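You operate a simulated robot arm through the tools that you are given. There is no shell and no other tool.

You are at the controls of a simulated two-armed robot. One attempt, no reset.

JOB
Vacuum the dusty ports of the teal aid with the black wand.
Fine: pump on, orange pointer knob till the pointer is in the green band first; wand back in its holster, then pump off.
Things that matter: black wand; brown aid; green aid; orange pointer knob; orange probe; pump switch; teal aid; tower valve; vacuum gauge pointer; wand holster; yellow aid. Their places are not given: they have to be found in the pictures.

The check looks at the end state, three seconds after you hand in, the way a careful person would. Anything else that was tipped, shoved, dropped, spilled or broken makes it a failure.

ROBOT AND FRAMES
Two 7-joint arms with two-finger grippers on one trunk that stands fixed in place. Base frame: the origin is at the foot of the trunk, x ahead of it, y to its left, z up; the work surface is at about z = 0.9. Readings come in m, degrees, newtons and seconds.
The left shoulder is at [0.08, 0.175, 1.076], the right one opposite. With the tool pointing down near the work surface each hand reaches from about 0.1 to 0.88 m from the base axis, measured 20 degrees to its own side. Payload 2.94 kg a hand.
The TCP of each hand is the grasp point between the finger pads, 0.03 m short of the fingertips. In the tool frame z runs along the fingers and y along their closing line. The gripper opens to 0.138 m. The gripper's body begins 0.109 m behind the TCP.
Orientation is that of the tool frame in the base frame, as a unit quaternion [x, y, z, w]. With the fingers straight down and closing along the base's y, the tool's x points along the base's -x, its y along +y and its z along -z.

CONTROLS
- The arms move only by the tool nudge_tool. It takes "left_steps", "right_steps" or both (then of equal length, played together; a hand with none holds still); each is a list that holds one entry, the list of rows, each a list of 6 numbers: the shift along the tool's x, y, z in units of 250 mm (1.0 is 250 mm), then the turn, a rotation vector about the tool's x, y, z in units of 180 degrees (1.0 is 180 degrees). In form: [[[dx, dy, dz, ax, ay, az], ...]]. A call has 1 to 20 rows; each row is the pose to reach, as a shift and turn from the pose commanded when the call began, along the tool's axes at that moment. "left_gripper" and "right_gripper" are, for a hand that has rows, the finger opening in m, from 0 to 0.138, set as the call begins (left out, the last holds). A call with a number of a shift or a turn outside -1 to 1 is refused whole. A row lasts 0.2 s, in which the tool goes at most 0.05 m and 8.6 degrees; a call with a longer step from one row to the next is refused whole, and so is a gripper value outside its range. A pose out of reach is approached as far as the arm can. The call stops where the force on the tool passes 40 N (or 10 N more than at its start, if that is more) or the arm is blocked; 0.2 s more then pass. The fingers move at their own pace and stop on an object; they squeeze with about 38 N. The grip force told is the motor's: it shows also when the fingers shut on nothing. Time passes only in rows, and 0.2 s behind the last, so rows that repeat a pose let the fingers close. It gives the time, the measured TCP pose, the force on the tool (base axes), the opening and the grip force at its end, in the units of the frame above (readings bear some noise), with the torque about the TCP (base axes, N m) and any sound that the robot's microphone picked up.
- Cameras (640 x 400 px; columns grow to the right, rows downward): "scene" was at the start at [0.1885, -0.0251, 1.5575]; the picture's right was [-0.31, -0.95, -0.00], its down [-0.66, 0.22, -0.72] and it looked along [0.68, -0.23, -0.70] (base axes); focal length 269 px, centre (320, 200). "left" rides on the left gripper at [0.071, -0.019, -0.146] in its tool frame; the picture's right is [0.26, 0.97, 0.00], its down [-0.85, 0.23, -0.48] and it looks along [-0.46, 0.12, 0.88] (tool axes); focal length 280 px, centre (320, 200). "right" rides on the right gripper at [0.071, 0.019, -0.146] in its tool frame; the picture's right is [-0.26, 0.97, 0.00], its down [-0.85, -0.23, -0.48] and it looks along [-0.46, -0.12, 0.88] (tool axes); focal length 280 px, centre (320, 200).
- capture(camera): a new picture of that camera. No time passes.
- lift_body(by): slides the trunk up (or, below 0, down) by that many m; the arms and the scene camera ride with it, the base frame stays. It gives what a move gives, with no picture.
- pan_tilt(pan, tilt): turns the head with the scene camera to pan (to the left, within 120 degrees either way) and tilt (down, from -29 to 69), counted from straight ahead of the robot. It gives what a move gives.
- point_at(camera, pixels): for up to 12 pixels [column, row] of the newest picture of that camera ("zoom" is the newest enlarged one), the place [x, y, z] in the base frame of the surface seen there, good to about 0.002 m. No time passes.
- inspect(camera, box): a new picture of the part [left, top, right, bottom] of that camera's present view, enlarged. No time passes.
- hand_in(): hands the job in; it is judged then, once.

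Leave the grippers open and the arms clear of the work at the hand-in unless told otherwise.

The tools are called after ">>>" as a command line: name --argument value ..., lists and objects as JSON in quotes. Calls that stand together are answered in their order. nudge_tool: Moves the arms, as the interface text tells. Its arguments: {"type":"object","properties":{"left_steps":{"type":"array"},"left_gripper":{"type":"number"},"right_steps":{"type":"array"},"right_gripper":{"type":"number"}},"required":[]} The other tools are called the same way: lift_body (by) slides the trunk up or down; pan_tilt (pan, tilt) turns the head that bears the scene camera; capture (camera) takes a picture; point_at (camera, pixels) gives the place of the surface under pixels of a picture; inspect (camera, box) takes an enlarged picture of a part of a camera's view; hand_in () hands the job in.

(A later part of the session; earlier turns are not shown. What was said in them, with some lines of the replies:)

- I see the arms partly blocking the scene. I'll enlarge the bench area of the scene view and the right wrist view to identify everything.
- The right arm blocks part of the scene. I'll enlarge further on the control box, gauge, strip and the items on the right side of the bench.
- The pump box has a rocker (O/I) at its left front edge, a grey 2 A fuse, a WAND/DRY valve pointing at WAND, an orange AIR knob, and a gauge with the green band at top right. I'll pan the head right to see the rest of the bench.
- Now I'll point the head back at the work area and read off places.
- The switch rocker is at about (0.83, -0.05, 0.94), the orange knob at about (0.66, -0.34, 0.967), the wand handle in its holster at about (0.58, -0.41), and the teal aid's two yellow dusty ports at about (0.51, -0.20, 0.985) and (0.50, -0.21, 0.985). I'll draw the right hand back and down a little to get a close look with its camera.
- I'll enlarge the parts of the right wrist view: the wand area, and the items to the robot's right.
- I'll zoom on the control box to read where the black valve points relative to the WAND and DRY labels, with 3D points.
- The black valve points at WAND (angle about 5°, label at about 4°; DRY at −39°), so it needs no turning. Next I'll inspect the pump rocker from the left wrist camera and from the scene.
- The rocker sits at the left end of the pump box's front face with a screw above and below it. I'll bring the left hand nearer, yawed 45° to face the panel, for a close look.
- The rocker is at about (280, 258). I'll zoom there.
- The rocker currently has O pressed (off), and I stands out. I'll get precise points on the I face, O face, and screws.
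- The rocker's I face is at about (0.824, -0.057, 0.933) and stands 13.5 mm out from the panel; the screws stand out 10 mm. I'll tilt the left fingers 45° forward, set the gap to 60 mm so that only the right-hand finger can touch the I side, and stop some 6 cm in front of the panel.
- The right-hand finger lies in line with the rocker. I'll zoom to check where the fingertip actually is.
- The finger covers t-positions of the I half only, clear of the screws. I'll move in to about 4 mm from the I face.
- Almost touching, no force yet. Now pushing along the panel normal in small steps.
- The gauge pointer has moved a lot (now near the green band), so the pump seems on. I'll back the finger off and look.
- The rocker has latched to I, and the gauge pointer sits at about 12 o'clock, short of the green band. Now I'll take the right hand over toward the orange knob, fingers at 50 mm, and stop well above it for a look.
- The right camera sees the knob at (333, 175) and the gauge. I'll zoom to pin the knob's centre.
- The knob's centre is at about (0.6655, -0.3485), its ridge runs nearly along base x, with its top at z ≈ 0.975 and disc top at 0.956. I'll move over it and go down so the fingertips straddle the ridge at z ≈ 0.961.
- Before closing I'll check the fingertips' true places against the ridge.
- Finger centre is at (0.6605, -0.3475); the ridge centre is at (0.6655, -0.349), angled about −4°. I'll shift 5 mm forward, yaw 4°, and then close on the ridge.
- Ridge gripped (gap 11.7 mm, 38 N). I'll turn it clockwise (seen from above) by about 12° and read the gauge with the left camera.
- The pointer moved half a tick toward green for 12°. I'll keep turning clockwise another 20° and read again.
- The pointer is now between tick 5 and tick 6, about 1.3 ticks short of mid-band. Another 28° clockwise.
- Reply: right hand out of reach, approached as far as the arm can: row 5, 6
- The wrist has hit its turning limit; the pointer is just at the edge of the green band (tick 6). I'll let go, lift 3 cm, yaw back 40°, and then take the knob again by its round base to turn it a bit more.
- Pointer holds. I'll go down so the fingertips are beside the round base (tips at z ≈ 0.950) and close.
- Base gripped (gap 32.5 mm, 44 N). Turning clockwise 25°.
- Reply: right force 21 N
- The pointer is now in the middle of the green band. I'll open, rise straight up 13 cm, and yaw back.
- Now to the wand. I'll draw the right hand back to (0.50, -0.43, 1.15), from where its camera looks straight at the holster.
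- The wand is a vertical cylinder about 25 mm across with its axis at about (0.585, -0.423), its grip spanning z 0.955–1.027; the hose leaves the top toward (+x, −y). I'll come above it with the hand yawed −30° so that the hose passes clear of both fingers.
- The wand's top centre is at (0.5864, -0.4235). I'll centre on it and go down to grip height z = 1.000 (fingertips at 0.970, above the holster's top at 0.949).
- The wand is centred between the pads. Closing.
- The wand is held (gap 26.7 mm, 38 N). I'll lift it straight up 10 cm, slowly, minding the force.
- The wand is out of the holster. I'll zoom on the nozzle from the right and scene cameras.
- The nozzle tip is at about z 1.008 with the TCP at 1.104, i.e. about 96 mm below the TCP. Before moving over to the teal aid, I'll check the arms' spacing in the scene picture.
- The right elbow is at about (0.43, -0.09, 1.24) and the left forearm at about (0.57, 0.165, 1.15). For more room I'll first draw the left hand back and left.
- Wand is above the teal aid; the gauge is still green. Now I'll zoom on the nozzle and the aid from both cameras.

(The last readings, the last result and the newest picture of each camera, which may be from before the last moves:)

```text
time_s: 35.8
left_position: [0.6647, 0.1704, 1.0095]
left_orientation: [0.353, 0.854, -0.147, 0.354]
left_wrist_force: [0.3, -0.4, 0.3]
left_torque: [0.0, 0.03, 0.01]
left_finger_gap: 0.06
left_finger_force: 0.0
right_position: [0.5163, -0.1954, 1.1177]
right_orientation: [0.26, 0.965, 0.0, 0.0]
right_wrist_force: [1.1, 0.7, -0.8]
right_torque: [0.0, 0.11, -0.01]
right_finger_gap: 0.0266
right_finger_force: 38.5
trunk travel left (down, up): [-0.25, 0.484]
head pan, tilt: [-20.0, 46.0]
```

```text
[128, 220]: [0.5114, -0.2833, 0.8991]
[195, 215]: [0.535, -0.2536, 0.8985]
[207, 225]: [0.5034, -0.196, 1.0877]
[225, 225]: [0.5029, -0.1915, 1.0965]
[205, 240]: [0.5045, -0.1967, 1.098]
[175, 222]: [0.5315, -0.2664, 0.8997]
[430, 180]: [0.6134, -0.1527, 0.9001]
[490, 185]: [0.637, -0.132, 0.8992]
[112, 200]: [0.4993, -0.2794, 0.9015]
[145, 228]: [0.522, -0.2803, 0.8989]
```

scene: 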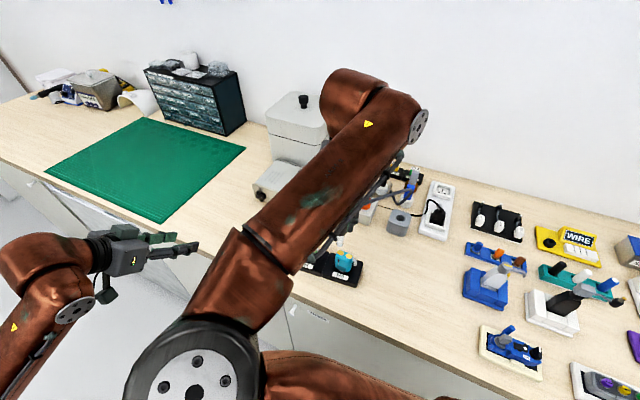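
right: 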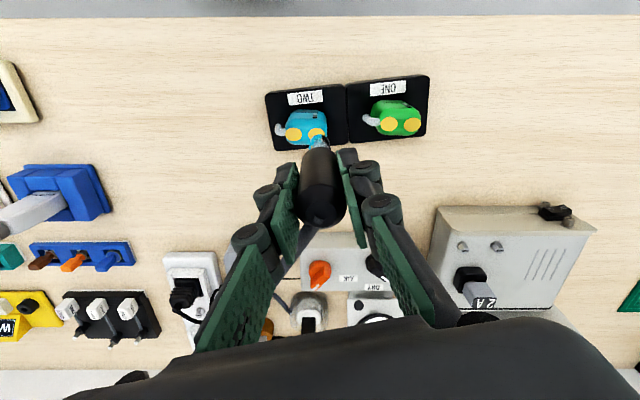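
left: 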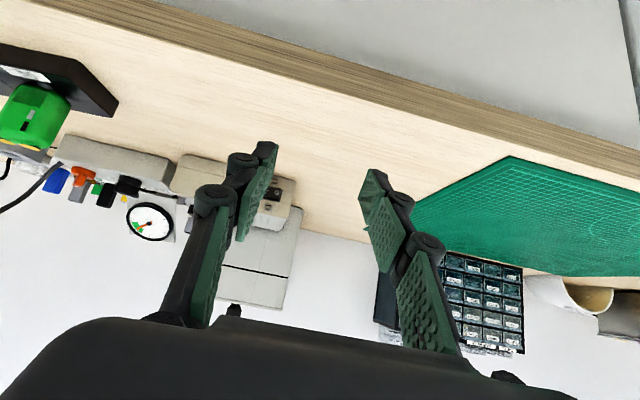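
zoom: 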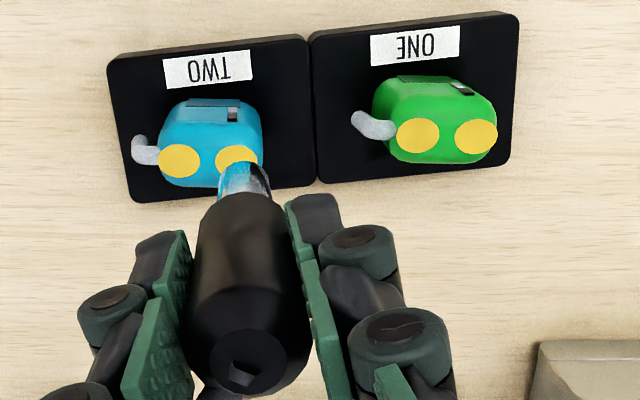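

>>> point_at --camera "zoom" --pixels '[[180, 160], [163, 160], [198, 162], [180, 145], [230, 155], [218, 158], [232, 148], [235, 178], [255, 178], [222, 190], [268, 195], [240, 195]]'

>>> inspect --camera "scene" --box '[300, 210, 390, 290]'

>>> point_at --camera "zoom" --pixels '[[293, 180], [280, 175], [306, 178], [293, 160], [297, 212], [283, 212], [312, 216], [341, 231], [327, 230], [355, 236], [297, 203], [297, 224]]'

```text
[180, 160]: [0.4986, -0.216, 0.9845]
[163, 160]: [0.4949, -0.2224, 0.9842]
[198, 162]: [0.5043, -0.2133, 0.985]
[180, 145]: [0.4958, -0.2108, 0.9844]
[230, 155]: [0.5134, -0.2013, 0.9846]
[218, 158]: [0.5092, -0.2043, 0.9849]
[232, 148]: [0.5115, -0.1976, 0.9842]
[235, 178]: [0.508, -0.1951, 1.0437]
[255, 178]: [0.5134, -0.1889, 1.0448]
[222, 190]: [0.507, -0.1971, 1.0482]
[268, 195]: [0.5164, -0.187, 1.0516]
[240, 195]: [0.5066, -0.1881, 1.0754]
```

```text
5.00 times, centred on (345, 250) of scene
```

zoom: 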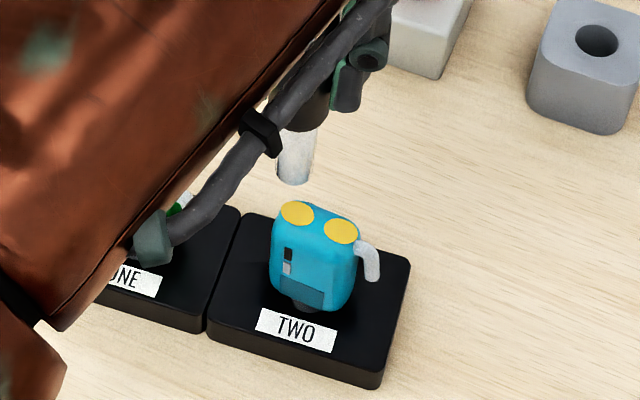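

```text
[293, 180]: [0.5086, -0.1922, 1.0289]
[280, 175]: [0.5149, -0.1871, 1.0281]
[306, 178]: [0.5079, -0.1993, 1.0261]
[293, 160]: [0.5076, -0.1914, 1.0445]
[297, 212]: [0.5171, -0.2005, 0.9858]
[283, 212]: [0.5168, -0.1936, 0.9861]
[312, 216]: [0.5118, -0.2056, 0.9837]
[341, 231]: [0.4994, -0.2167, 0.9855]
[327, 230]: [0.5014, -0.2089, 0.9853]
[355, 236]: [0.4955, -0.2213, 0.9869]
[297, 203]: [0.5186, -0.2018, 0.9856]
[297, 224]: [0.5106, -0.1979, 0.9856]
```

Port A centre is (0.5148, -0.200, 0.9855), port B is (0.499, -0.216, 0.985). The nozzle axis is at about (0.515, -0.1945) with its tip at z ≈ 1.026. I'll shift 5.5 mm toward −y and lower to leave about 5 mm.

>>> nudge_tool --right_steps '[[[-0.011, -0.019, 0, 0, 0, 0], [-0.011, -0.019, 0.05, 0, 0, 0], [-0.011, -0.019, 0.1, 0, 0, 0], [-0.011, -0.019, 0.136, 0, 0, 0], [-0.011, -0.019, 0.136, 0, 0, 0]]]'

>>> inspect --camera "right" --box '[270, 90, 370, 170]'

>>> inspect --camera "scene" --box '[320, 220, 380, 280]'

>>> point_at --camera "zoom" --pixels '[[260, 120], [240, 115], [285, 115], [262, 130], [265, 140], [320, 155]]'

```text
time_s: 37.0
left_position: [0.663, 0.1703, 1.0106]
left_orientation: [0.352, 0.854, -0.146, 0.354]
left_wrist_force: [0.6, -0.1, 0.3]
left_torque: [0.0, 0.0, 0.0]
left_finger_gap: 0.0599
left_finger_force: 0.0
right_position: [0.5154, -0.2035, 1.0844]
right_orientation: [0.26, 0.966, -0.001, 0.001]
right_wrist_force: [0.7, 0.4, 0.1]
right_torque: [0.02, -0.01, 0.0]
right_finger_gap: 0.0266
right_finger_force: 38.0
trunk travel left (down, up): [-0.25, 0.484]
head pan, tilt: [-20.0, 46.0]
```

```text
5.00 times, centred on (320, 130) of right
```

zoom: 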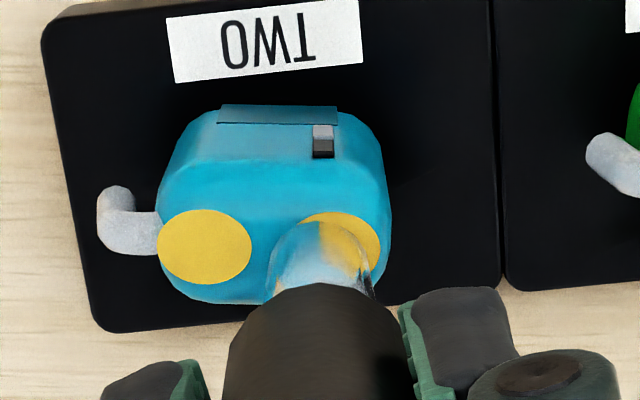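

```text
6.67 times, centred on (350, 250) of scene
```

zoom: 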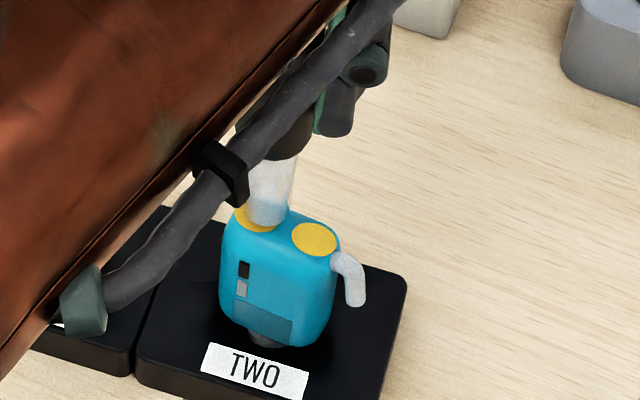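

```text
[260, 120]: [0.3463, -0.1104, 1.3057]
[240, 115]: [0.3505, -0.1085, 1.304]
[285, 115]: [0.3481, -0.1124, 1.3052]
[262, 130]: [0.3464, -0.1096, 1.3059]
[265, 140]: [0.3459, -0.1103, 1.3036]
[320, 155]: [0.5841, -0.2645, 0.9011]
```

>>> point_at --camera "zoom" --pixels '[[268, 222], [250, 215], [289, 208], [268, 200], [262, 229], [240, 220], [245, 230], [275, 180], [255, 225], [296, 175], [314, 238]]'

```text
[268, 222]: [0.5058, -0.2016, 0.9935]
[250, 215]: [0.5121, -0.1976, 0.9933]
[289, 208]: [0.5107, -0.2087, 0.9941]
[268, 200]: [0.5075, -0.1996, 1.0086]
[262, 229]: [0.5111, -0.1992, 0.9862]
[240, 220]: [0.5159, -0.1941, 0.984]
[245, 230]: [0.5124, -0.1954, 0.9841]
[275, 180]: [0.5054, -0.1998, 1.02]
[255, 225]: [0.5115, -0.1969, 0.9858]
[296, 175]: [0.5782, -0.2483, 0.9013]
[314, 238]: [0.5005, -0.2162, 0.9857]
```

The tip is at z ≈ 0.992 and 4 mm off toward −y. I'll shift 4 mm back, lower another 3.5 mm, and dwell 2 s over port A.

>>> nudge_tool --right_steps '[[[0, 0.016, 0, 0, 0, 0], [0, 0.016, 0.007, 0, 0, 0], [0, 0.016, 0.014, 0, 0, 0], [0, 0.016, 0.014, 0, 0, 0], [0, 0.016, 0.014, 0, 0, 0], [0, 0.016, 0.014, 0, 0, 0], [0, 0.016, 0.014, 0, 0, 0], [0, 0.016, 0.014, 0, 0, 0], [0, 0.016, 0.014, 0, 0, 0], [0, 0.016, 0.014, 0, 0, 0], [0, 0.016, 0.014, 0, 0, 0], [0, 0.016, 0.014, 0, 0, 0]]]'

>>> inspect --camera "right" --box '[270, 90, 370, 170]'

>>> inspect --camera "scene" --box '[320, 220, 380, 280]'

>>> point_at --camera "zoom" --pixels '[[265, 222], [248, 215], [285, 208], [262, 226], [238, 220]]'

```text
time_s: 39.6
left_position: [0.6631, 0.1711, 1.0116]
left_orientation: [0.353, 0.853, -0.147, 0.355]
left_wrist_force: [0.4, -0.1, 0.4]
left_torque: [0.01, 0.02, 0.02]
left_finger_gap: 0.0599
left_finger_force: 0.1
right_position: [0.5165, -0.202, 1.0819]
right_orientation: [0.258, 0.966, 0.0, 0.001]
right_wrist_force: [-0.5, -0.3, -0.6]
right_torque: [0.0, 0.01, 0.05]
right_finger_gap: 0.0267
right_finger_force: 37.6
trunk travel left (down, up): [-0.25, 0.484]
head pan, tilt: [-20.0, 46.0]
```

```text
5.00 times, centred on (320, 130) of right
```

zoom: 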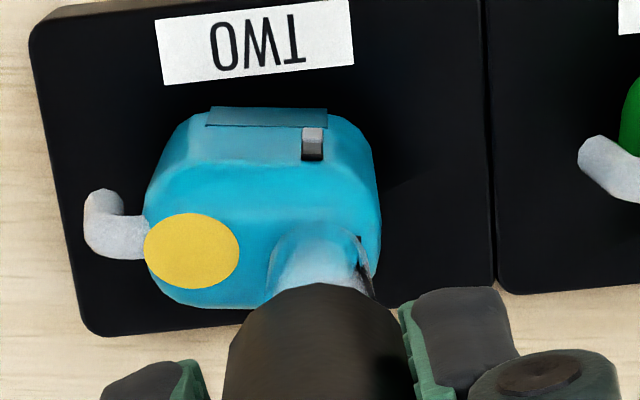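

```text
6.67 times, centred on (350, 250) of scene
```

zoom: 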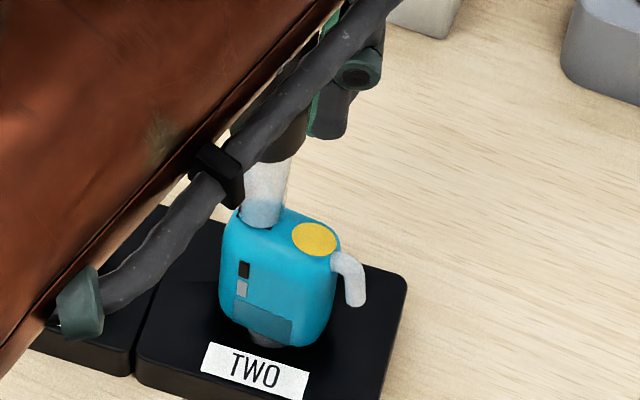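

```text
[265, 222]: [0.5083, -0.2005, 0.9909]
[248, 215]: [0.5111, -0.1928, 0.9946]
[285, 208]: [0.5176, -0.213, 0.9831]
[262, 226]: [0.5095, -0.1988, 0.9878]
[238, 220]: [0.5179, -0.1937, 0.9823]
```

Port A's yellow dust is gone. I'll rise 6 mm, move to port B, lower to the same height and dwell 2 s.

>>> nudge_tool --right_steps '[[[0, 0, -0.024, 0, 0, 0], [0.0113, -0.044, -0.024, 0, 0, 0], [0.0227, -0.087, -0.024, 0, 0, 0], [0.0227, -0.087, -0.01, 0, 0, 0], [0.0227, -0.087, 0, 0, 0, 0], [0.0227, -0.087, 0, 0, 0, 0], [0.0227, -0.087, 0, 0, 0, 0], [0.0227, -0.087, 0, 0, 0, 0], [0.0227, -0.087, 0, 0, 0, 0], [0.0227, -0.087, 0, 0, 0, 0], [0.0227, -0.087, 0, 0, 0, 0], [0.0227, -0.087, 0, 0, 0, 0], [0.0227, -0.087, 0, 0, 0, 0], [0.0227, -0.087, 0, 0, 0, 0], [0.0227, -0.087, 0, 0, 0, 0]]]'

>>> inspect --camera "right" --box '[270, 90, 370, 170]'

>>> inspect --camera "scene" --box '[320, 220, 380, 280]'

>>> inspect --camera "left" --box '[0, 80, 200, 260]'

```text
time_s: 42.8
left_position: [0.6628, 0.1694, 1.0101]
left_orientation: [0.352, 0.854, -0.146, 0.354]
left_wrist_force: [-0.7, -0.1, 0.6]
left_torque: [-0.01, 0.02, -0.03]
left_finger_gap: 0.0599
left_finger_force: 0.0
right_position: [0.5005, -0.2174, 1.0826]
right_orientation: [0.259, 0.966, 0.0, 0.001]
right_wrist_force: [-0.1, 0.1, 2.2]
right_torque: [-0.02, 0.03, -0.03]
right_finger_gap: 0.0268
right_finger_force: 38.1
trunk travel left (down, up): [-0.25, 0.484]
head pan, tilt: [-20.0, 46.0]
```

```text
5.00 times, centred on (320, 130) of right
```

zoom: 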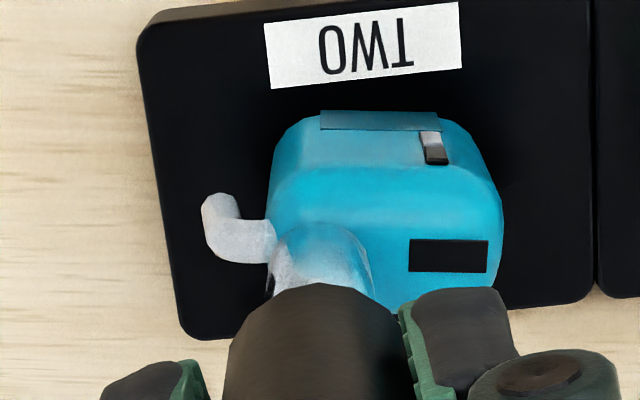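

```text
6.67 times, centred on (350, 250) of scene
```

zoom: 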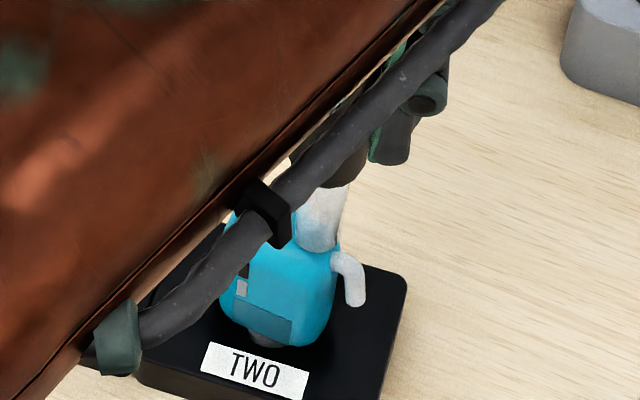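

```text
2.22 times, centred on (100, 170) of left
```

zoom: 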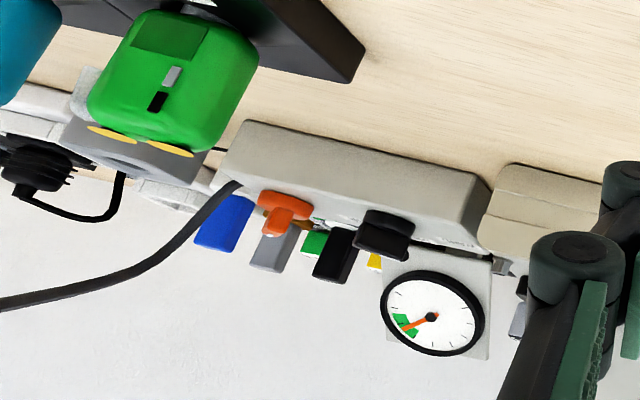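

Port A now shows a clean black slot, and B appears cleared beneath the nozzle. I'll rise 4 cm and look at both ports.

>>> nudge_tool --right_steps '[[[0, 0, -0.04, 0, 0, 0], [0, 0, -0.1, 0, 0, 0], [0, 0, -0.16, 0, 0, 0]]]'

>>> inspect --camera "right" --box '[260, 70, 400, 180]'

>>> inspect --camera "scene" --box '[310, 210, 390, 290]'

```text
time_s: 43.6
left_position: [0.6631, 0.1702, 1.0104]
left_orientation: [0.353, 0.854, -0.146, 0.354]
left_wrist_force: [-0.5, 0.8, 0.3]
left_torque: [0.01, -0.01, 0.02]
left_finger_gap: 0.06
left_finger_force: 0.0
right_position: [0.5008, -0.2168, 1.1227]
right_orientation: [0.258, 0.966, -0.001, 0.001]
right_wrist_force: [-0.4, -0.8, 0.3]
right_torque: [-0.01, 0.0, -0.01]
right_finger_gap: 0.0268
right_finger_force: 38.1
trunk travel left (down, up): [-0.25, 0.484]
head pan, tilt: [-20.0, 46.0]
```

```text
3.64 times, centred on (330, 125) of right
```

zoom: 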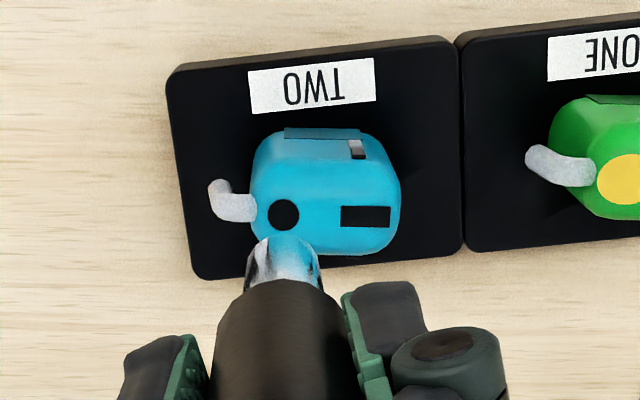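

```text
5.00 times, centred on (350, 250) of scene
```

zoom: 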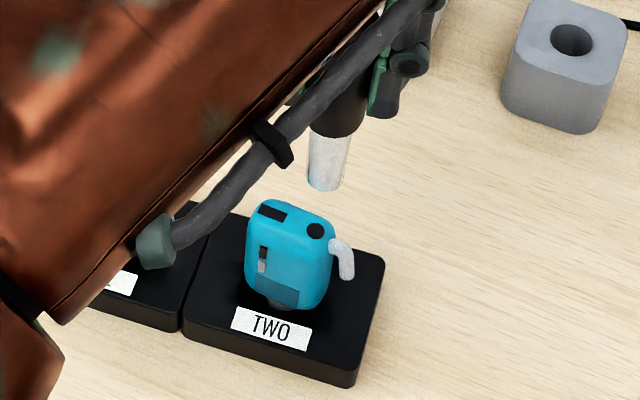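

Both ports are clean (dark slot and dark hole). Now I'll carry the wand back along the same way to right above the holster (exact reverse of the summed shifts).

>>> nudge_tool --right_steps '[[[-0.11, -0.085, 0, 0, 0, 0], [-0.23, -0.175, 0, 0, 0, 0], [-0.35, -0.266, 0, 0, 0, 0], [-0.47, -0.357, 0, 0, 0, 0], [-0.59, -0.448, 0, 0, 0, 0], [-0.67, -0.509, 0, 0, 0, 0], [-0.7067, -0.537, 0, 0, 0, 0], [-0.7067, -0.537, 0, 0, 0, 0], [-0.7067, -0.537, 0, 0, 0, 0]]]'

>>> inspect --camera "right" --box '[250, 70, 410, 240]'

>>> inspect --camera "scene" --box '[350, 140, 450, 250]'

>>> capture --camera "scene"

```text
time_s: 45.6
left_position: [0.6617, 0.1701, 1.0111]
left_orientation: [0.353, 0.854, -0.146, 0.354]
left_wrist_force: [0.5, 0.0, -0.4]
left_torque: [-0.02, 0.02, -0.03]
left_finger_gap: 0.06
left_finger_force: 0.1
right_position: [0.5856, -0.4227, 1.122]
right_orientation: [0.259, 0.966, -0.001, 0.0]
right_wrist_force: [0.1, -0.7, -1.1]
right_torque: [-0.04, 0.02, -0.04]
right_finger_gap: 0.0267
right_finger_force: 38.1
trunk travel left (down, up): [-0.25, 0.484]
head pan, tilt: [-20.0, 46.0]
```

```text
2.35 times, centred on (330, 155) of right
```

zoom: 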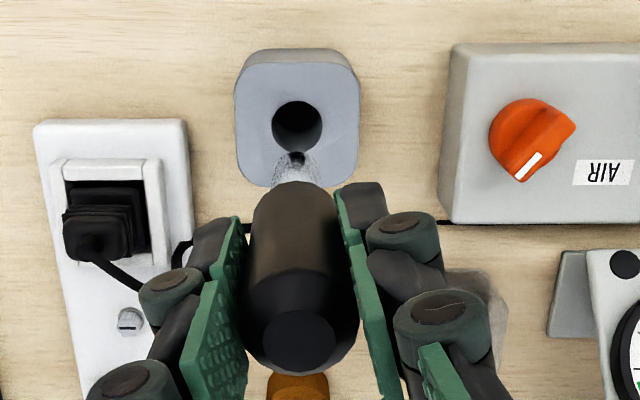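

```text
3.64 times, centred on (400, 195) of scene
```

zoom: 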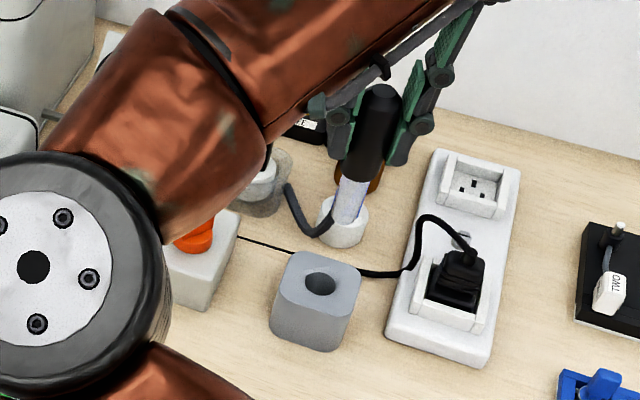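

```text
taken
```

scene: 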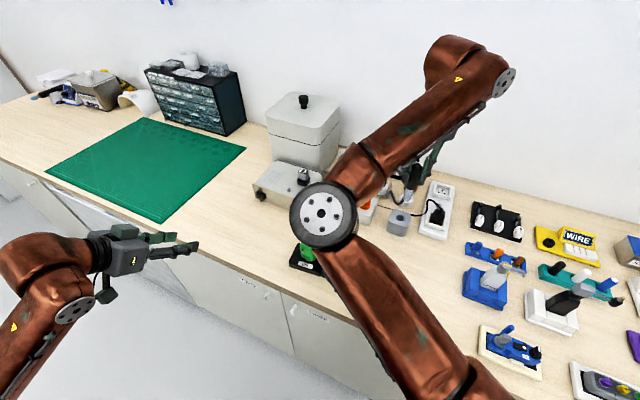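

I'll check the hole's centre against the nozzle axis with 3D points on the rim.

>>> inspect --camera "right" --box '[250, 70, 410, 240]'

>>> point_at --camera "zoom" --pixels '[[267, 127], [328, 127], [297, 97], [280, 105], [316, 105], [285, 170], [312, 172], [297, 170], [297, 215], [250, 240], [355, 240]]'

>>> inspect --camera "scene" --box '[350, 140, 450, 250]'

>>> point_at --camera "zoom" --pixels '[[302, 281], [338, 287], [320, 270], [318, 298], [347, 215], [335, 205], [361, 212], [350, 195], [340, 190], [367, 195], [346, 222]]'

```text
2.35 times, centred on (330, 155) of right
```

zoom: 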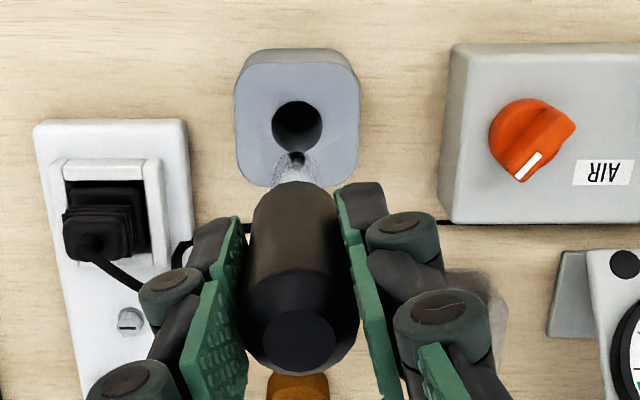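

```text
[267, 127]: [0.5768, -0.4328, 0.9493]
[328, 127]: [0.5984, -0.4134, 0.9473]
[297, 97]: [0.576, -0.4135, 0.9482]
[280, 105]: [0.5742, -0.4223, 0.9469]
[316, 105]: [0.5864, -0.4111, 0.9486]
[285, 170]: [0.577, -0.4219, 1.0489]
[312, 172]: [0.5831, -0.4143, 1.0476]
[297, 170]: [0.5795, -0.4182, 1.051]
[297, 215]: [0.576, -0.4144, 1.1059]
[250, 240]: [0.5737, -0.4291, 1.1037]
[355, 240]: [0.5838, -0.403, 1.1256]
```

```text
3.64 times, centred on (400, 195) of scene
```

zoom: 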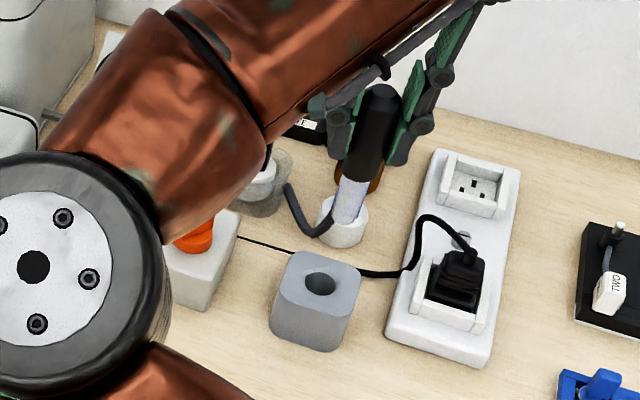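

```text
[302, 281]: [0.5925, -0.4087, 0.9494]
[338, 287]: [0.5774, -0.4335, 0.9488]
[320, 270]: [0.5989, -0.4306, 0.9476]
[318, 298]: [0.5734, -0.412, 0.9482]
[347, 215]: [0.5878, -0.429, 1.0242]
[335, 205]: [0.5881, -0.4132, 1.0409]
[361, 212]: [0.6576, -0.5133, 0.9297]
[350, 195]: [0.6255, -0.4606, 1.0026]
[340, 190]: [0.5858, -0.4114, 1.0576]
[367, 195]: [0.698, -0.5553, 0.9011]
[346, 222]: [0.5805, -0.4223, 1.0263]
```

The hole centre is (0.586, -0.422), and the nozzle axis matches within 2 mm. Lowering straight down along the same line, slowing near the end.

>>> nudge_tool --right_steps '[[[0, 0, 0.06, 0, 0, 0], [0, 0, 0.14, 0, 0, 0], [0, 0, 0.22, 0, 0, 0], [0, 0, 0.3, 0, 0, 0], [0, 0, 0.37, 0, 0, 0], [0, 0, 0.42, 0, 0, 0], [0, 0, 0.45, 0, 0, 0], [0, 0, 0.47, 0, 0, 0], [0, 0, 0.482, 0, 0, 0], [0, 0, 0.489, 0, 0, 0], [0, 0, 0.489, 0, 0, 0]]]'

>>> inspect --camera "right" --box '[240, 80, 420, 240]'

>>> inspect --camera "scene" --box '[350, 140, 450, 250]'

```text
time_s: 48.0
left_position: [0.6628, 0.1716, 1.0116]
left_orientation: [0.354, 0.853, -0.147, 0.354]
left_wrist_force: [0.7, -0.4, 0.0]
left_torque: [0.02, 0.01, -0.04]
left_finger_gap: 0.0599
left_finger_force: 0.0
right_position: [0.5864, -0.4218, 1.0014]
right_orientation: [0.258, 0.966, 0.0, 0.003]
right_wrist_force: [-0.2, -2.0, 12.6]
right_torque: [-0.1, -0.02, 0.05]
right_finger_gap: 0.0268
right_finger_force: 38.7
trunk travel left (down, up): [-0.25, 0.484]
head pan, tilt: [-20.0, 46.0]
```

```text
2.50 times, centred on (330, 160) of right
```

zoom: 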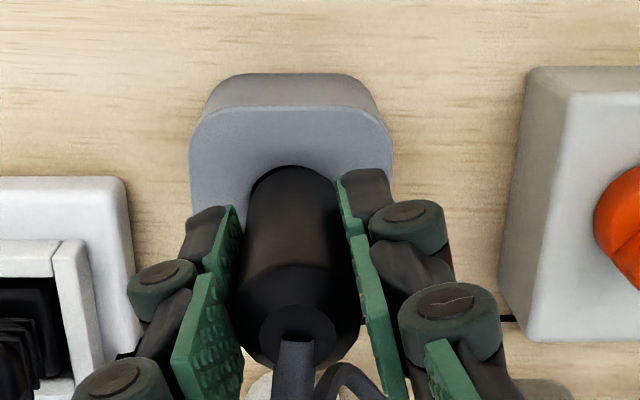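

```text
3.64 times, centred on (400, 195) of scene
```

zoom: 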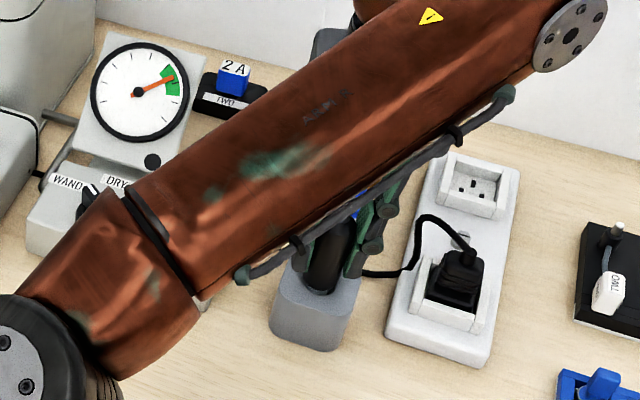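

Seated (12 N upward: the wand rests on the bottom). I'll ease up 0.7 mm, open the fingers, then rise straight up.

>>> nudge_tool --right_steps '[[[0, 0, -0.003, 0, 0, 0], [0, 0, -0.003, 0, 0, 0]]]'

>>> nudge_tool --right_steps '[[[0, 0, 0, 0, 0, 0], [0, 0, 0, 0, 0, 0], [0, 0, 0, 0, 0, 0], [0, 0, 0, 0, 0, 0], [0, 0, -0.06, 0, 0, 0], [0, 0, -0.18, 0, 0, 0], [0, 0, -0.3, 0, 0, 0], [0, 0, -0.44, 0, 0, 0], [0, 0, -0.6, 0, 0, 0]]]' --right_gripper 0.07

>>> capture --camera "right"

>>> inspect --camera "right" --box '[240, 80, 420, 240]'

>>> point_at --camera "zoom" --pixels '[[200, 70], [195, 90], [170, 90], [225, 90], [195, 50]]'

```text
time_s: 48.6
left_position: [0.6609, 0.1715, 1.0129]
left_orientation: [0.353, 0.853, -0.147, 0.354]
left_wrist_force: [0.6, -0.1, 1.0]
left_torque: [0.03, -0.01, -0.02]
left_finger_gap: 0.0599
left_finger_force: 0.0
right_position: [0.5861, -0.4209, 1.0008]
right_orientation: [0.259, 0.966, 0.0, 0.001]
right_wrist_force: [0.8, -1.5, 14.3]
right_torque: [-0.15, -0.02, 0.01]
right_finger_gap: 0.0267
right_finger_force: 38.0
trunk travel left (down, up): [-0.25, 0.484]
head pan, tilt: [-20.0, 46.0]
```

```text
time_s: 50.6
left_position: [0.662, 0.1702, 1.0122]
left_orientation: [0.353, 0.854, -0.146, 0.354]
left_wrist_force: [-0.2, 0.5, 0.5]
left_torque: [0.0, 0.01, 0.01]
left_finger_gap: 0.06
left_finger_force: 0.0
right_position: [0.5826, -0.4244, 1.1518]
right_orientation: [0.258, 0.966, 0.0, 0.0]
right_wrist_force: [0.3, 1.8, 0.8]
right_torque: [0.0, -0.02, -0.01]
right_finger_gap: 0.0699
right_finger_force: 0.2
trunk travel left (down, up): [-0.25, 0.484]
head pan, tilt: [-20.0, 46.0]
```

```text
taken
```

right: 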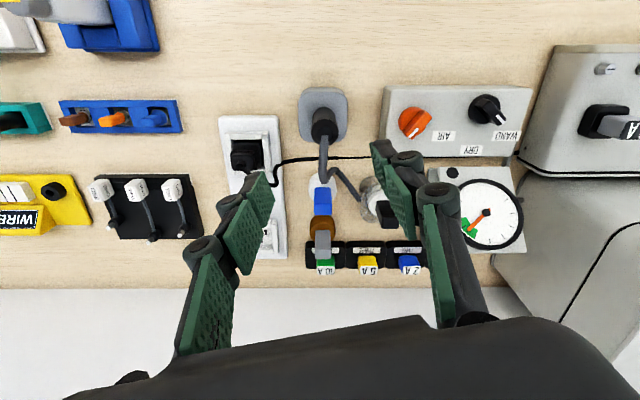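

```text
2.50 times, centred on (330, 160) of right
```

zoom: 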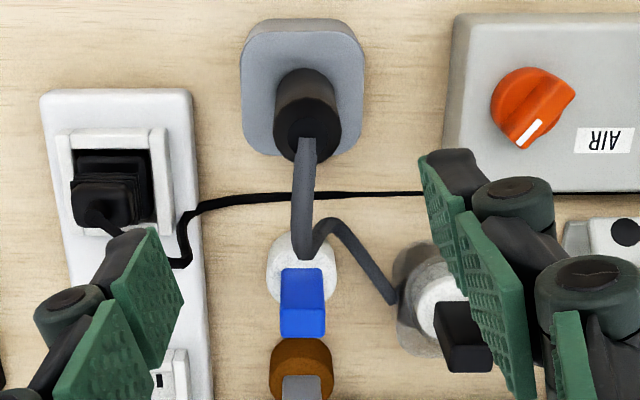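

```text
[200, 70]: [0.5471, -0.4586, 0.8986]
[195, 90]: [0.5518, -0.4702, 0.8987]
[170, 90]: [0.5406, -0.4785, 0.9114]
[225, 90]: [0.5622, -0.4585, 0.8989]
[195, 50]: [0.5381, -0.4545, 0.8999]
```

The wand stands in its holster as before. Now the right arm goes up to its starting park pose, and the left hand goes back in front of the panel, this time shifted 21 mm toward the O side.

>>> nudge_tool --right_steps '[[[0.013, -0.03, -0.12, 0, 0, -0.028], [0.026, -0.06, -0.25, 0, 0, -0.056], [0.04, -0.09, -0.37, 0, 0, -0.084], [0.053, -0.12, -0.5, 0, 0, -0.112], [0.066, -0.15, -0.62, 0, 0, -0.14], [0.079, -0.184, -0.74, 0, 0, -0.167]]]'

>>> nudge_tool --left_steps '[[[-0.078, 0.002, 0.131, 0, 0, 0], [-0.156, 0.004, 0.262, 0, 0, 0], [-0.234, 0.007, 0.394, 0, 0, 0], [-0.312, 0.009, 0.525, 0, 0, 0], [-0.39, 0.011, 0.656, 0, 0, 0], [-0.39, 0.011, 0.656, 0, 0, 0]]]'

>>> capture --camera "left"

>>> inspect --camera "left" --box '[200, 110, 340, 220]'

>>> capture --camera "scene"

```text
time_s: 52.0
left_position: [0.6599, 0.1688, 1.0123]
left_orientation: [0.354, 0.853, -0.145, 0.354]
left_wrist_force: [0.2, -0.6, 0.2]
left_torque: [0.06, 0.0, 0.04]
left_finger_gap: 0.06
left_finger_force: 0.0
right_position: [0.5451, -0.4512, 1.3395]
right_orientation: [-0.002, 1.0, 0.0, 0.002]
right_wrist_force: [0.3, 0.0, -0.2]
right_torque: [0.03, -0.04, -0.01]
right_finger_gap: 0.0701
right_finger_force: 0.1
trunk travel left (down, up): [-0.25, 0.484]
head pan, tilt: [-20.0, 46.0]
```

```text
time_s: 53.4
left_position: [0.7948, 0.0416, 0.9634]
left_orientation: [0.353, 0.853, -0.146, 0.355]
left_wrist_force: [-0.7, -0.1, 0.3]
left_torque: [-0.03, 0.01, 0.01]
left_finger_gap: 0.06
left_finger_force: 0.2
right_position: [0.5457, -0.449, 1.3382]
right_orientation: [0.0, 1.0, -0.001, 0.002]
right_wrist_force: [-0.2, -0.4, 0.2]
right_torque: [-0.05, -0.01, 0.0]
right_finger_gap: 0.07
right_finger_force: 0.0
trunk travel left (down, up): [-0.25, 0.484]
head pan, tilt: [-20.0, 46.0]
```

```text
taken
```

left: 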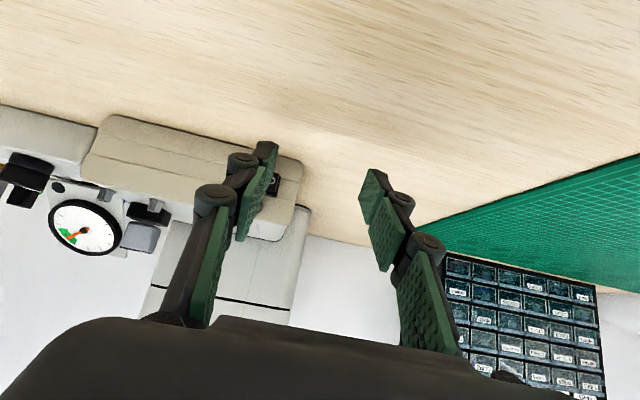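

```text
3.64 times, centred on (270, 165) of left
```

zoom: 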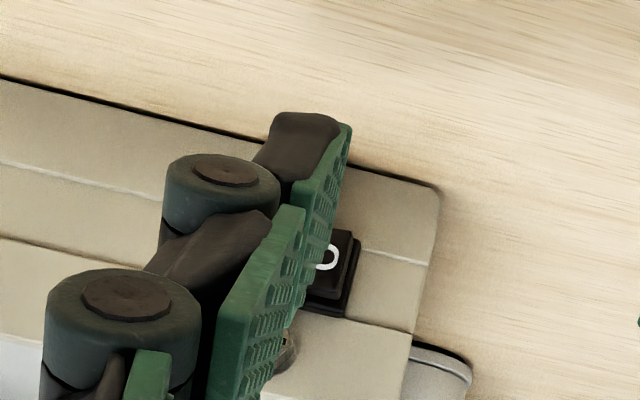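

```text
taken
```

scene: 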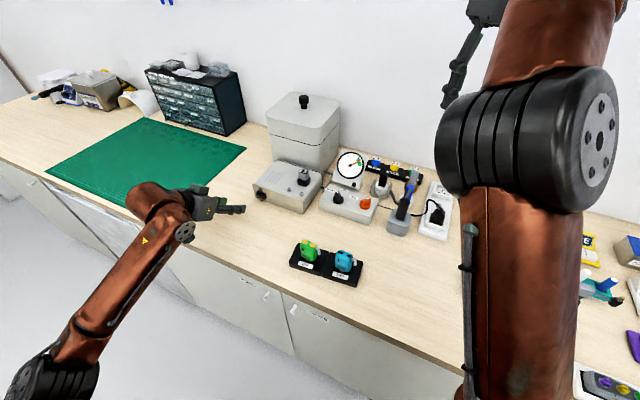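

Before switching off, I'll confirm the holstered wand, the gauge and the cleaned ports in the clear scene view.

>>> inspect --camera "scene" --box '[290, 140, 460, 290]'

>>> point_at --camera "zoom" --pixels '[[418, 265], [425, 232], [415, 300]]'

>>> inspect --camera "scene" --box '[375, 160, 445, 240]'

>>> point_at --camera "zoom" --pixels '[[265, 210], [270, 180], [260, 250], [255, 285], [300, 170], [285, 230]]'

```text
2.67 times, centred on (375, 215) of scene
```

zoom: 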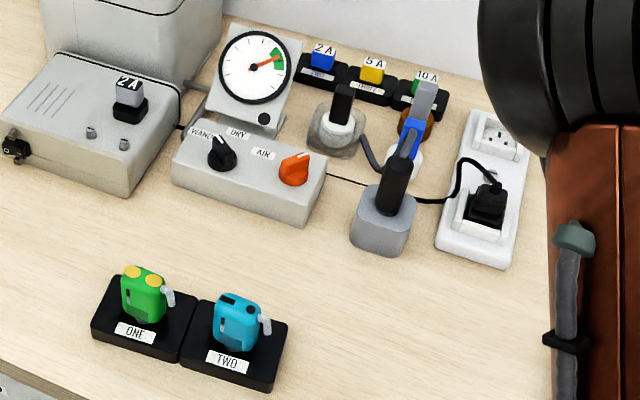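

```text
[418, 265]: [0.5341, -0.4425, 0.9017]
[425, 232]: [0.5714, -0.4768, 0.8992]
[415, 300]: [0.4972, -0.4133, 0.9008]
```

```text
5.00 times, centred on (410, 200) of scene
```

zoom: 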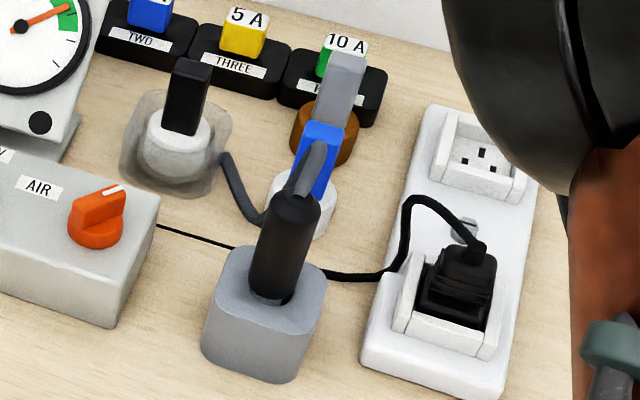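

```text
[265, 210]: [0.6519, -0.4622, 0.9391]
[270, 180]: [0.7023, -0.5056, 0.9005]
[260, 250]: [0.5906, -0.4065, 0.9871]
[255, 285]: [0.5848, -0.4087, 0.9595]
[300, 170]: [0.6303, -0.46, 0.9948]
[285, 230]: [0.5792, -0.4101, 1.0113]
```

Wand is seated as it was, gauge in green, ports clean, nothing else moved. Now the finger moves in to a few millimetres from the O face.

>>> nudge_tool --left_steps '[[[-0.036, 0.016, 0.065, 0, 0, 0], [-0.073, 0.016, 0.131, 0, 0, 0], [-0.109, 0.016, 0.196, 0, 0, 0], [-0.109, 0.016, 0.196, 0, 0, 0]]]'

>>> inspect --camera "left" --box '[200, 110, 340, 220]'

>>> inspect --camera "scene" --box '[220, 170, 300, 230]'

```text
time_s: 54.4
left_position: [0.8366, 0.0055, 0.95]
left_orientation: [0.352, 0.854, -0.145, 0.354]
left_wrist_force: [-0.4, 0.0, -1.3]
left_torque: [0.03, -0.02, -0.03]
left_finger_gap: 0.06
left_finger_force: 0.1
right_position: [0.5461, -0.4511, 1.3384]
right_orientation: [-0.001, 1.0, 0.0, 0.001]
right_wrist_force: [0.6, -0.1, -0.1]
right_torque: [-0.02, -0.04, -0.01]
right_finger_gap: 0.07
right_finger_force: 0.0
trunk travel left (down, up): [-0.25, 0.484]
head pan, tilt: [-20.0, 46.0]
```

```text
3.64 times, centred on (270, 165) of left
```

zoom: 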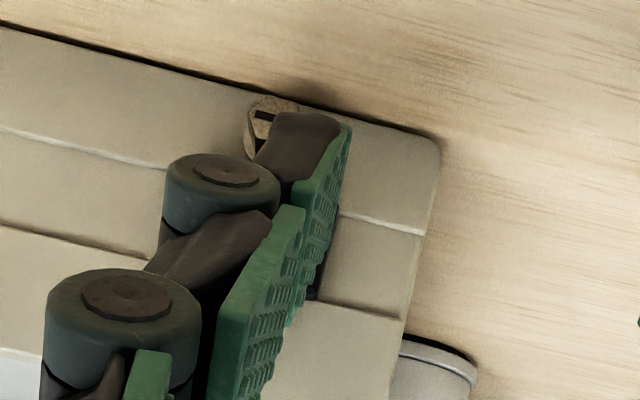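

```text
6.67 times, centred on (260, 200) of scene
```

zoom: 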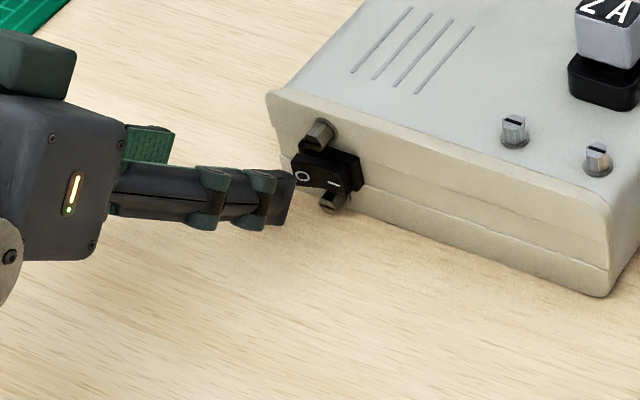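

The finger points at the O side. Pushing in small steps.

>>> nudge_tool --left_steps '[[[-0.0085, 0, 0.0085, 0, 0, 0], [-0.0142, 0, 0.0142, 0, 0, 0], [-0.0184, 0, 0.0184, 0, 0, 0], [-0.0212, 0, 0.0212, 0, 0, 0], [-0.024, 0, 0.024, 0, 0, 0], [-0.0269, 0, 0.0269, 0, 0, 0], [-0.0297, 0, 0.0297, 0, 0, 0]]]'

>>> inspect --camera "scene" --box '[220, 140, 400, 250]'

>>> inspect --camera "scene" --box '[240, 170, 290, 220]'

```text
time_s: 56.0
left_position: [0.8402, -0.0009, 0.948]
left_orientation: [0.353, 0.854, -0.146, 0.353]
left_wrist_force: [-14.7, 14.3, -2.2]
left_torque: [0.28, 0.15, -0.79]
left_finger_gap: 0.062
left_finger_force: 1.2
right_position: [0.5451, -0.4484, 1.3388]
right_orientation: [0.001, 1.0, -0.001, 0.002]
right_wrist_force: [-0.2, -0.8, -0.7]
right_torque: [0.0, -0.01, 0.01]
right_finger_gap: 0.0702
right_finger_force: 0.0
trunk travel left (down, up): [-0.25, 0.484]
head pan, tilt: [-20.0, 46.0]
```

```text
3.56 times, centred on (310, 195) of scene
```

zoom: 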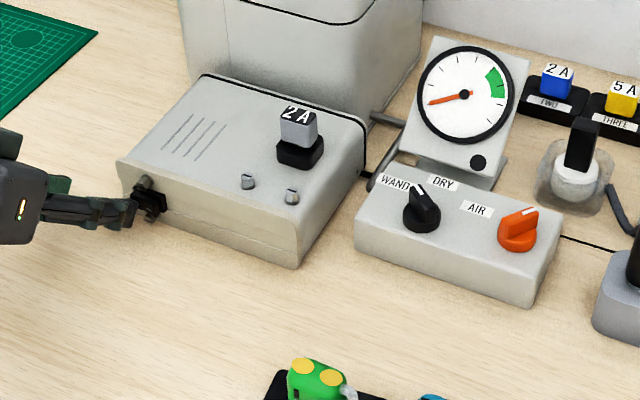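

```text
8.00 times, centred on (265, 195) of scene
```

zoom: 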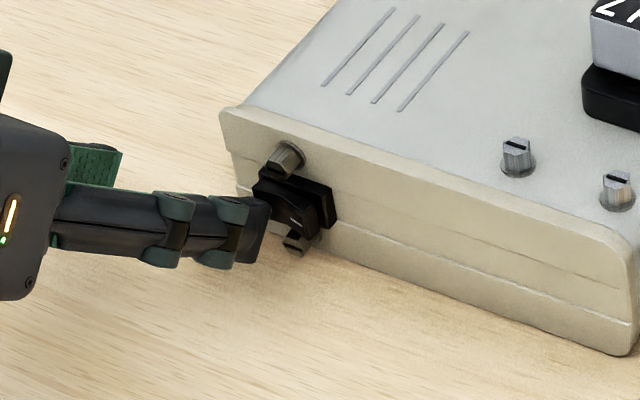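

The gauge pointer fell to rest: pump off. I'll back the finger straight out, then draw the left hand back and up, opening both grippers.

>>> nudge_tool --left_steps '[[[0.06, 0, -0.06, 0, 0, 0], [0.18, 0, -0.18, 0, 0, 0], [0.28, 0, -0.32, 0, 0, 0], [0.34, 0.02, -0.48, 0, 0, 0], [0.36, 0.04, -0.64, 0, 0, 0], [0.36, 0.06, -0.8, 0, 0, 0], [0.36, 0.06, -0.95, 0, 0, 0]]]'

>>> nudge_tool --left_steps '[[[0, 0, 0, 0, 0, 0], [0, 0, 0, 0, 0, 0], [0, 0, 0, 0, 0, 0], [0, 0, 0, 0, 0, 0], [0, 0, 0, 0, 0, 0]]]' --left_gripper 0.138 --right_steps '[[[0, 0, 0, 0, 0, 0], [0, 0, 0, 0, 0, 0], [0, 0, 0, 0, 0, 0], [0, 0, 0, 0, 0, 0], [0, 0, 0, 0, 0, 0]]]' --right_gripper 0.138

>>> capture --camera "scene"

>>> inspect --camera "scene" --box '[240, 135, 450, 285]'

>>> inspect --camera "scene" --box '[240, 170, 290, 220]'

>>> capture --camera "right"

```text
time_s: 57.6
left_position: [0.6859, 0.1714, 1.0558]
left_orientation: [0.354, 0.853, -0.146, 0.355]
left_wrist_force: [-0.4, 0.0, 0.3]
left_torque: [0.03, -0.01, 0.04]
left_finger_gap: 0.0598
left_finger_force: 0.1
right_position: [0.5454, -0.4499, 1.338]
right_orientation: [0.001, 1.0, 0.0, 0.001]
right_wrist_force: [-0.9, -0.5, 0.6]
right_torque: [-0.01, -0.03, 0.01]
right_finger_gap: 0.0698
right_finger_force: 0.0
trunk travel left (down, up): [-0.25, 0.484]
head pan, tilt: [-20.0, 46.0]
```

```text
time_s: 58.8
left_position: [0.6865, 0.1701, 1.056]
left_orientation: [0.353, 0.854, -0.146, 0.354]
left_wrist_force: [-0.1, 0.4, -0.5]
left_torque: [0.04, 0.02, 0.02]
left_finger_gap: 0.1379
left_finger_force: 0.1
right_position: [0.5458, -0.4493, 1.3376]
right_orientation: [0.0, 1.0, -0.001, 0.001]
right_wrist_force: [-0.2, -0.3, -0.1]
right_torque: [-0.05, 0.02, -0.04]
right_finger_gap: 0.1382
right_finger_force: 0.0
trunk travel left (down, up): [-0.25, 0.484]
head pan, tilt: [-20.0, 46.0]
```

```text
taken
```

scene: 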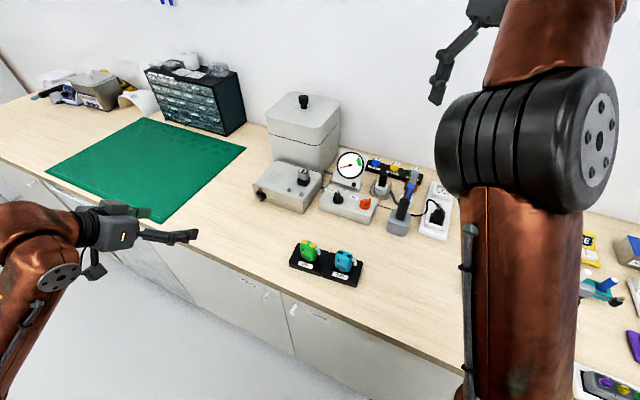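

```text
2.67 times, centred on (345, 210) of scene
```

zoom: 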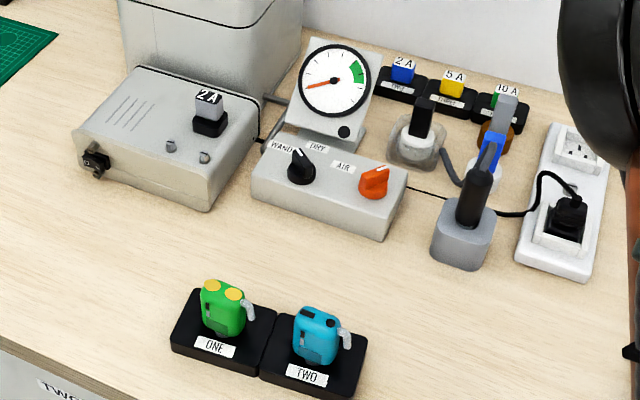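

```text
8.00 times, centred on (265, 195) of scene
```

zoom: 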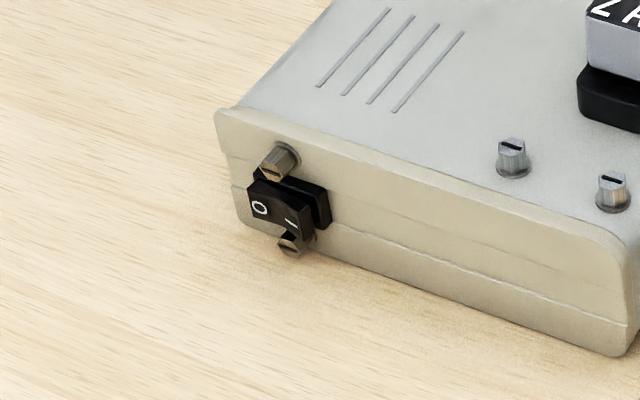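

```text
taken
```

right: 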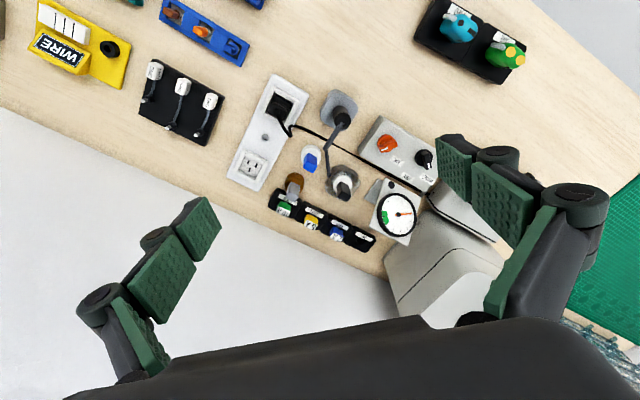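

The rocker is back at O with I standing out, and the gauge is at rest. The wand stands in its holster, both teal ports are clean, the green aid is untouched, and nothing else has moved. Both grippers are open and clear, so I'm handing in.

>>> hand_in

```text
The job is handed in.
```

The teal aid's two ports are vacuumed and the job is handed in; I haven't seen the verdict of the check.

- **Pump on:** I pressed the rocker to I, and the gauge pointer rose to about 12 o'clock, short of the green band. The WAND/DRY valve already pointed at WAND, so I left it alone.
- **Orange knob:** I turned it clockwise until the pointer sat in the middle of the green band. It took two grips, because the wrist reached its turning limit partway. The pointer stayed in the green through the vacuuming.
- **Vacuuming:** I held the black wand a few millimetres above each port for about 2 seconds. The yellow dust is gone from both, leaving a dark slot and a dark hole.
- **Wand back, then pump off:** The wand is back in its holster, upright as it was before. After that I pressed the rocker to O, and the pointer dropped back to rest.

In the last pictures nothing else looked moved, and the green aid still has its dust. Both grippers are open and the arms are clear of the work.
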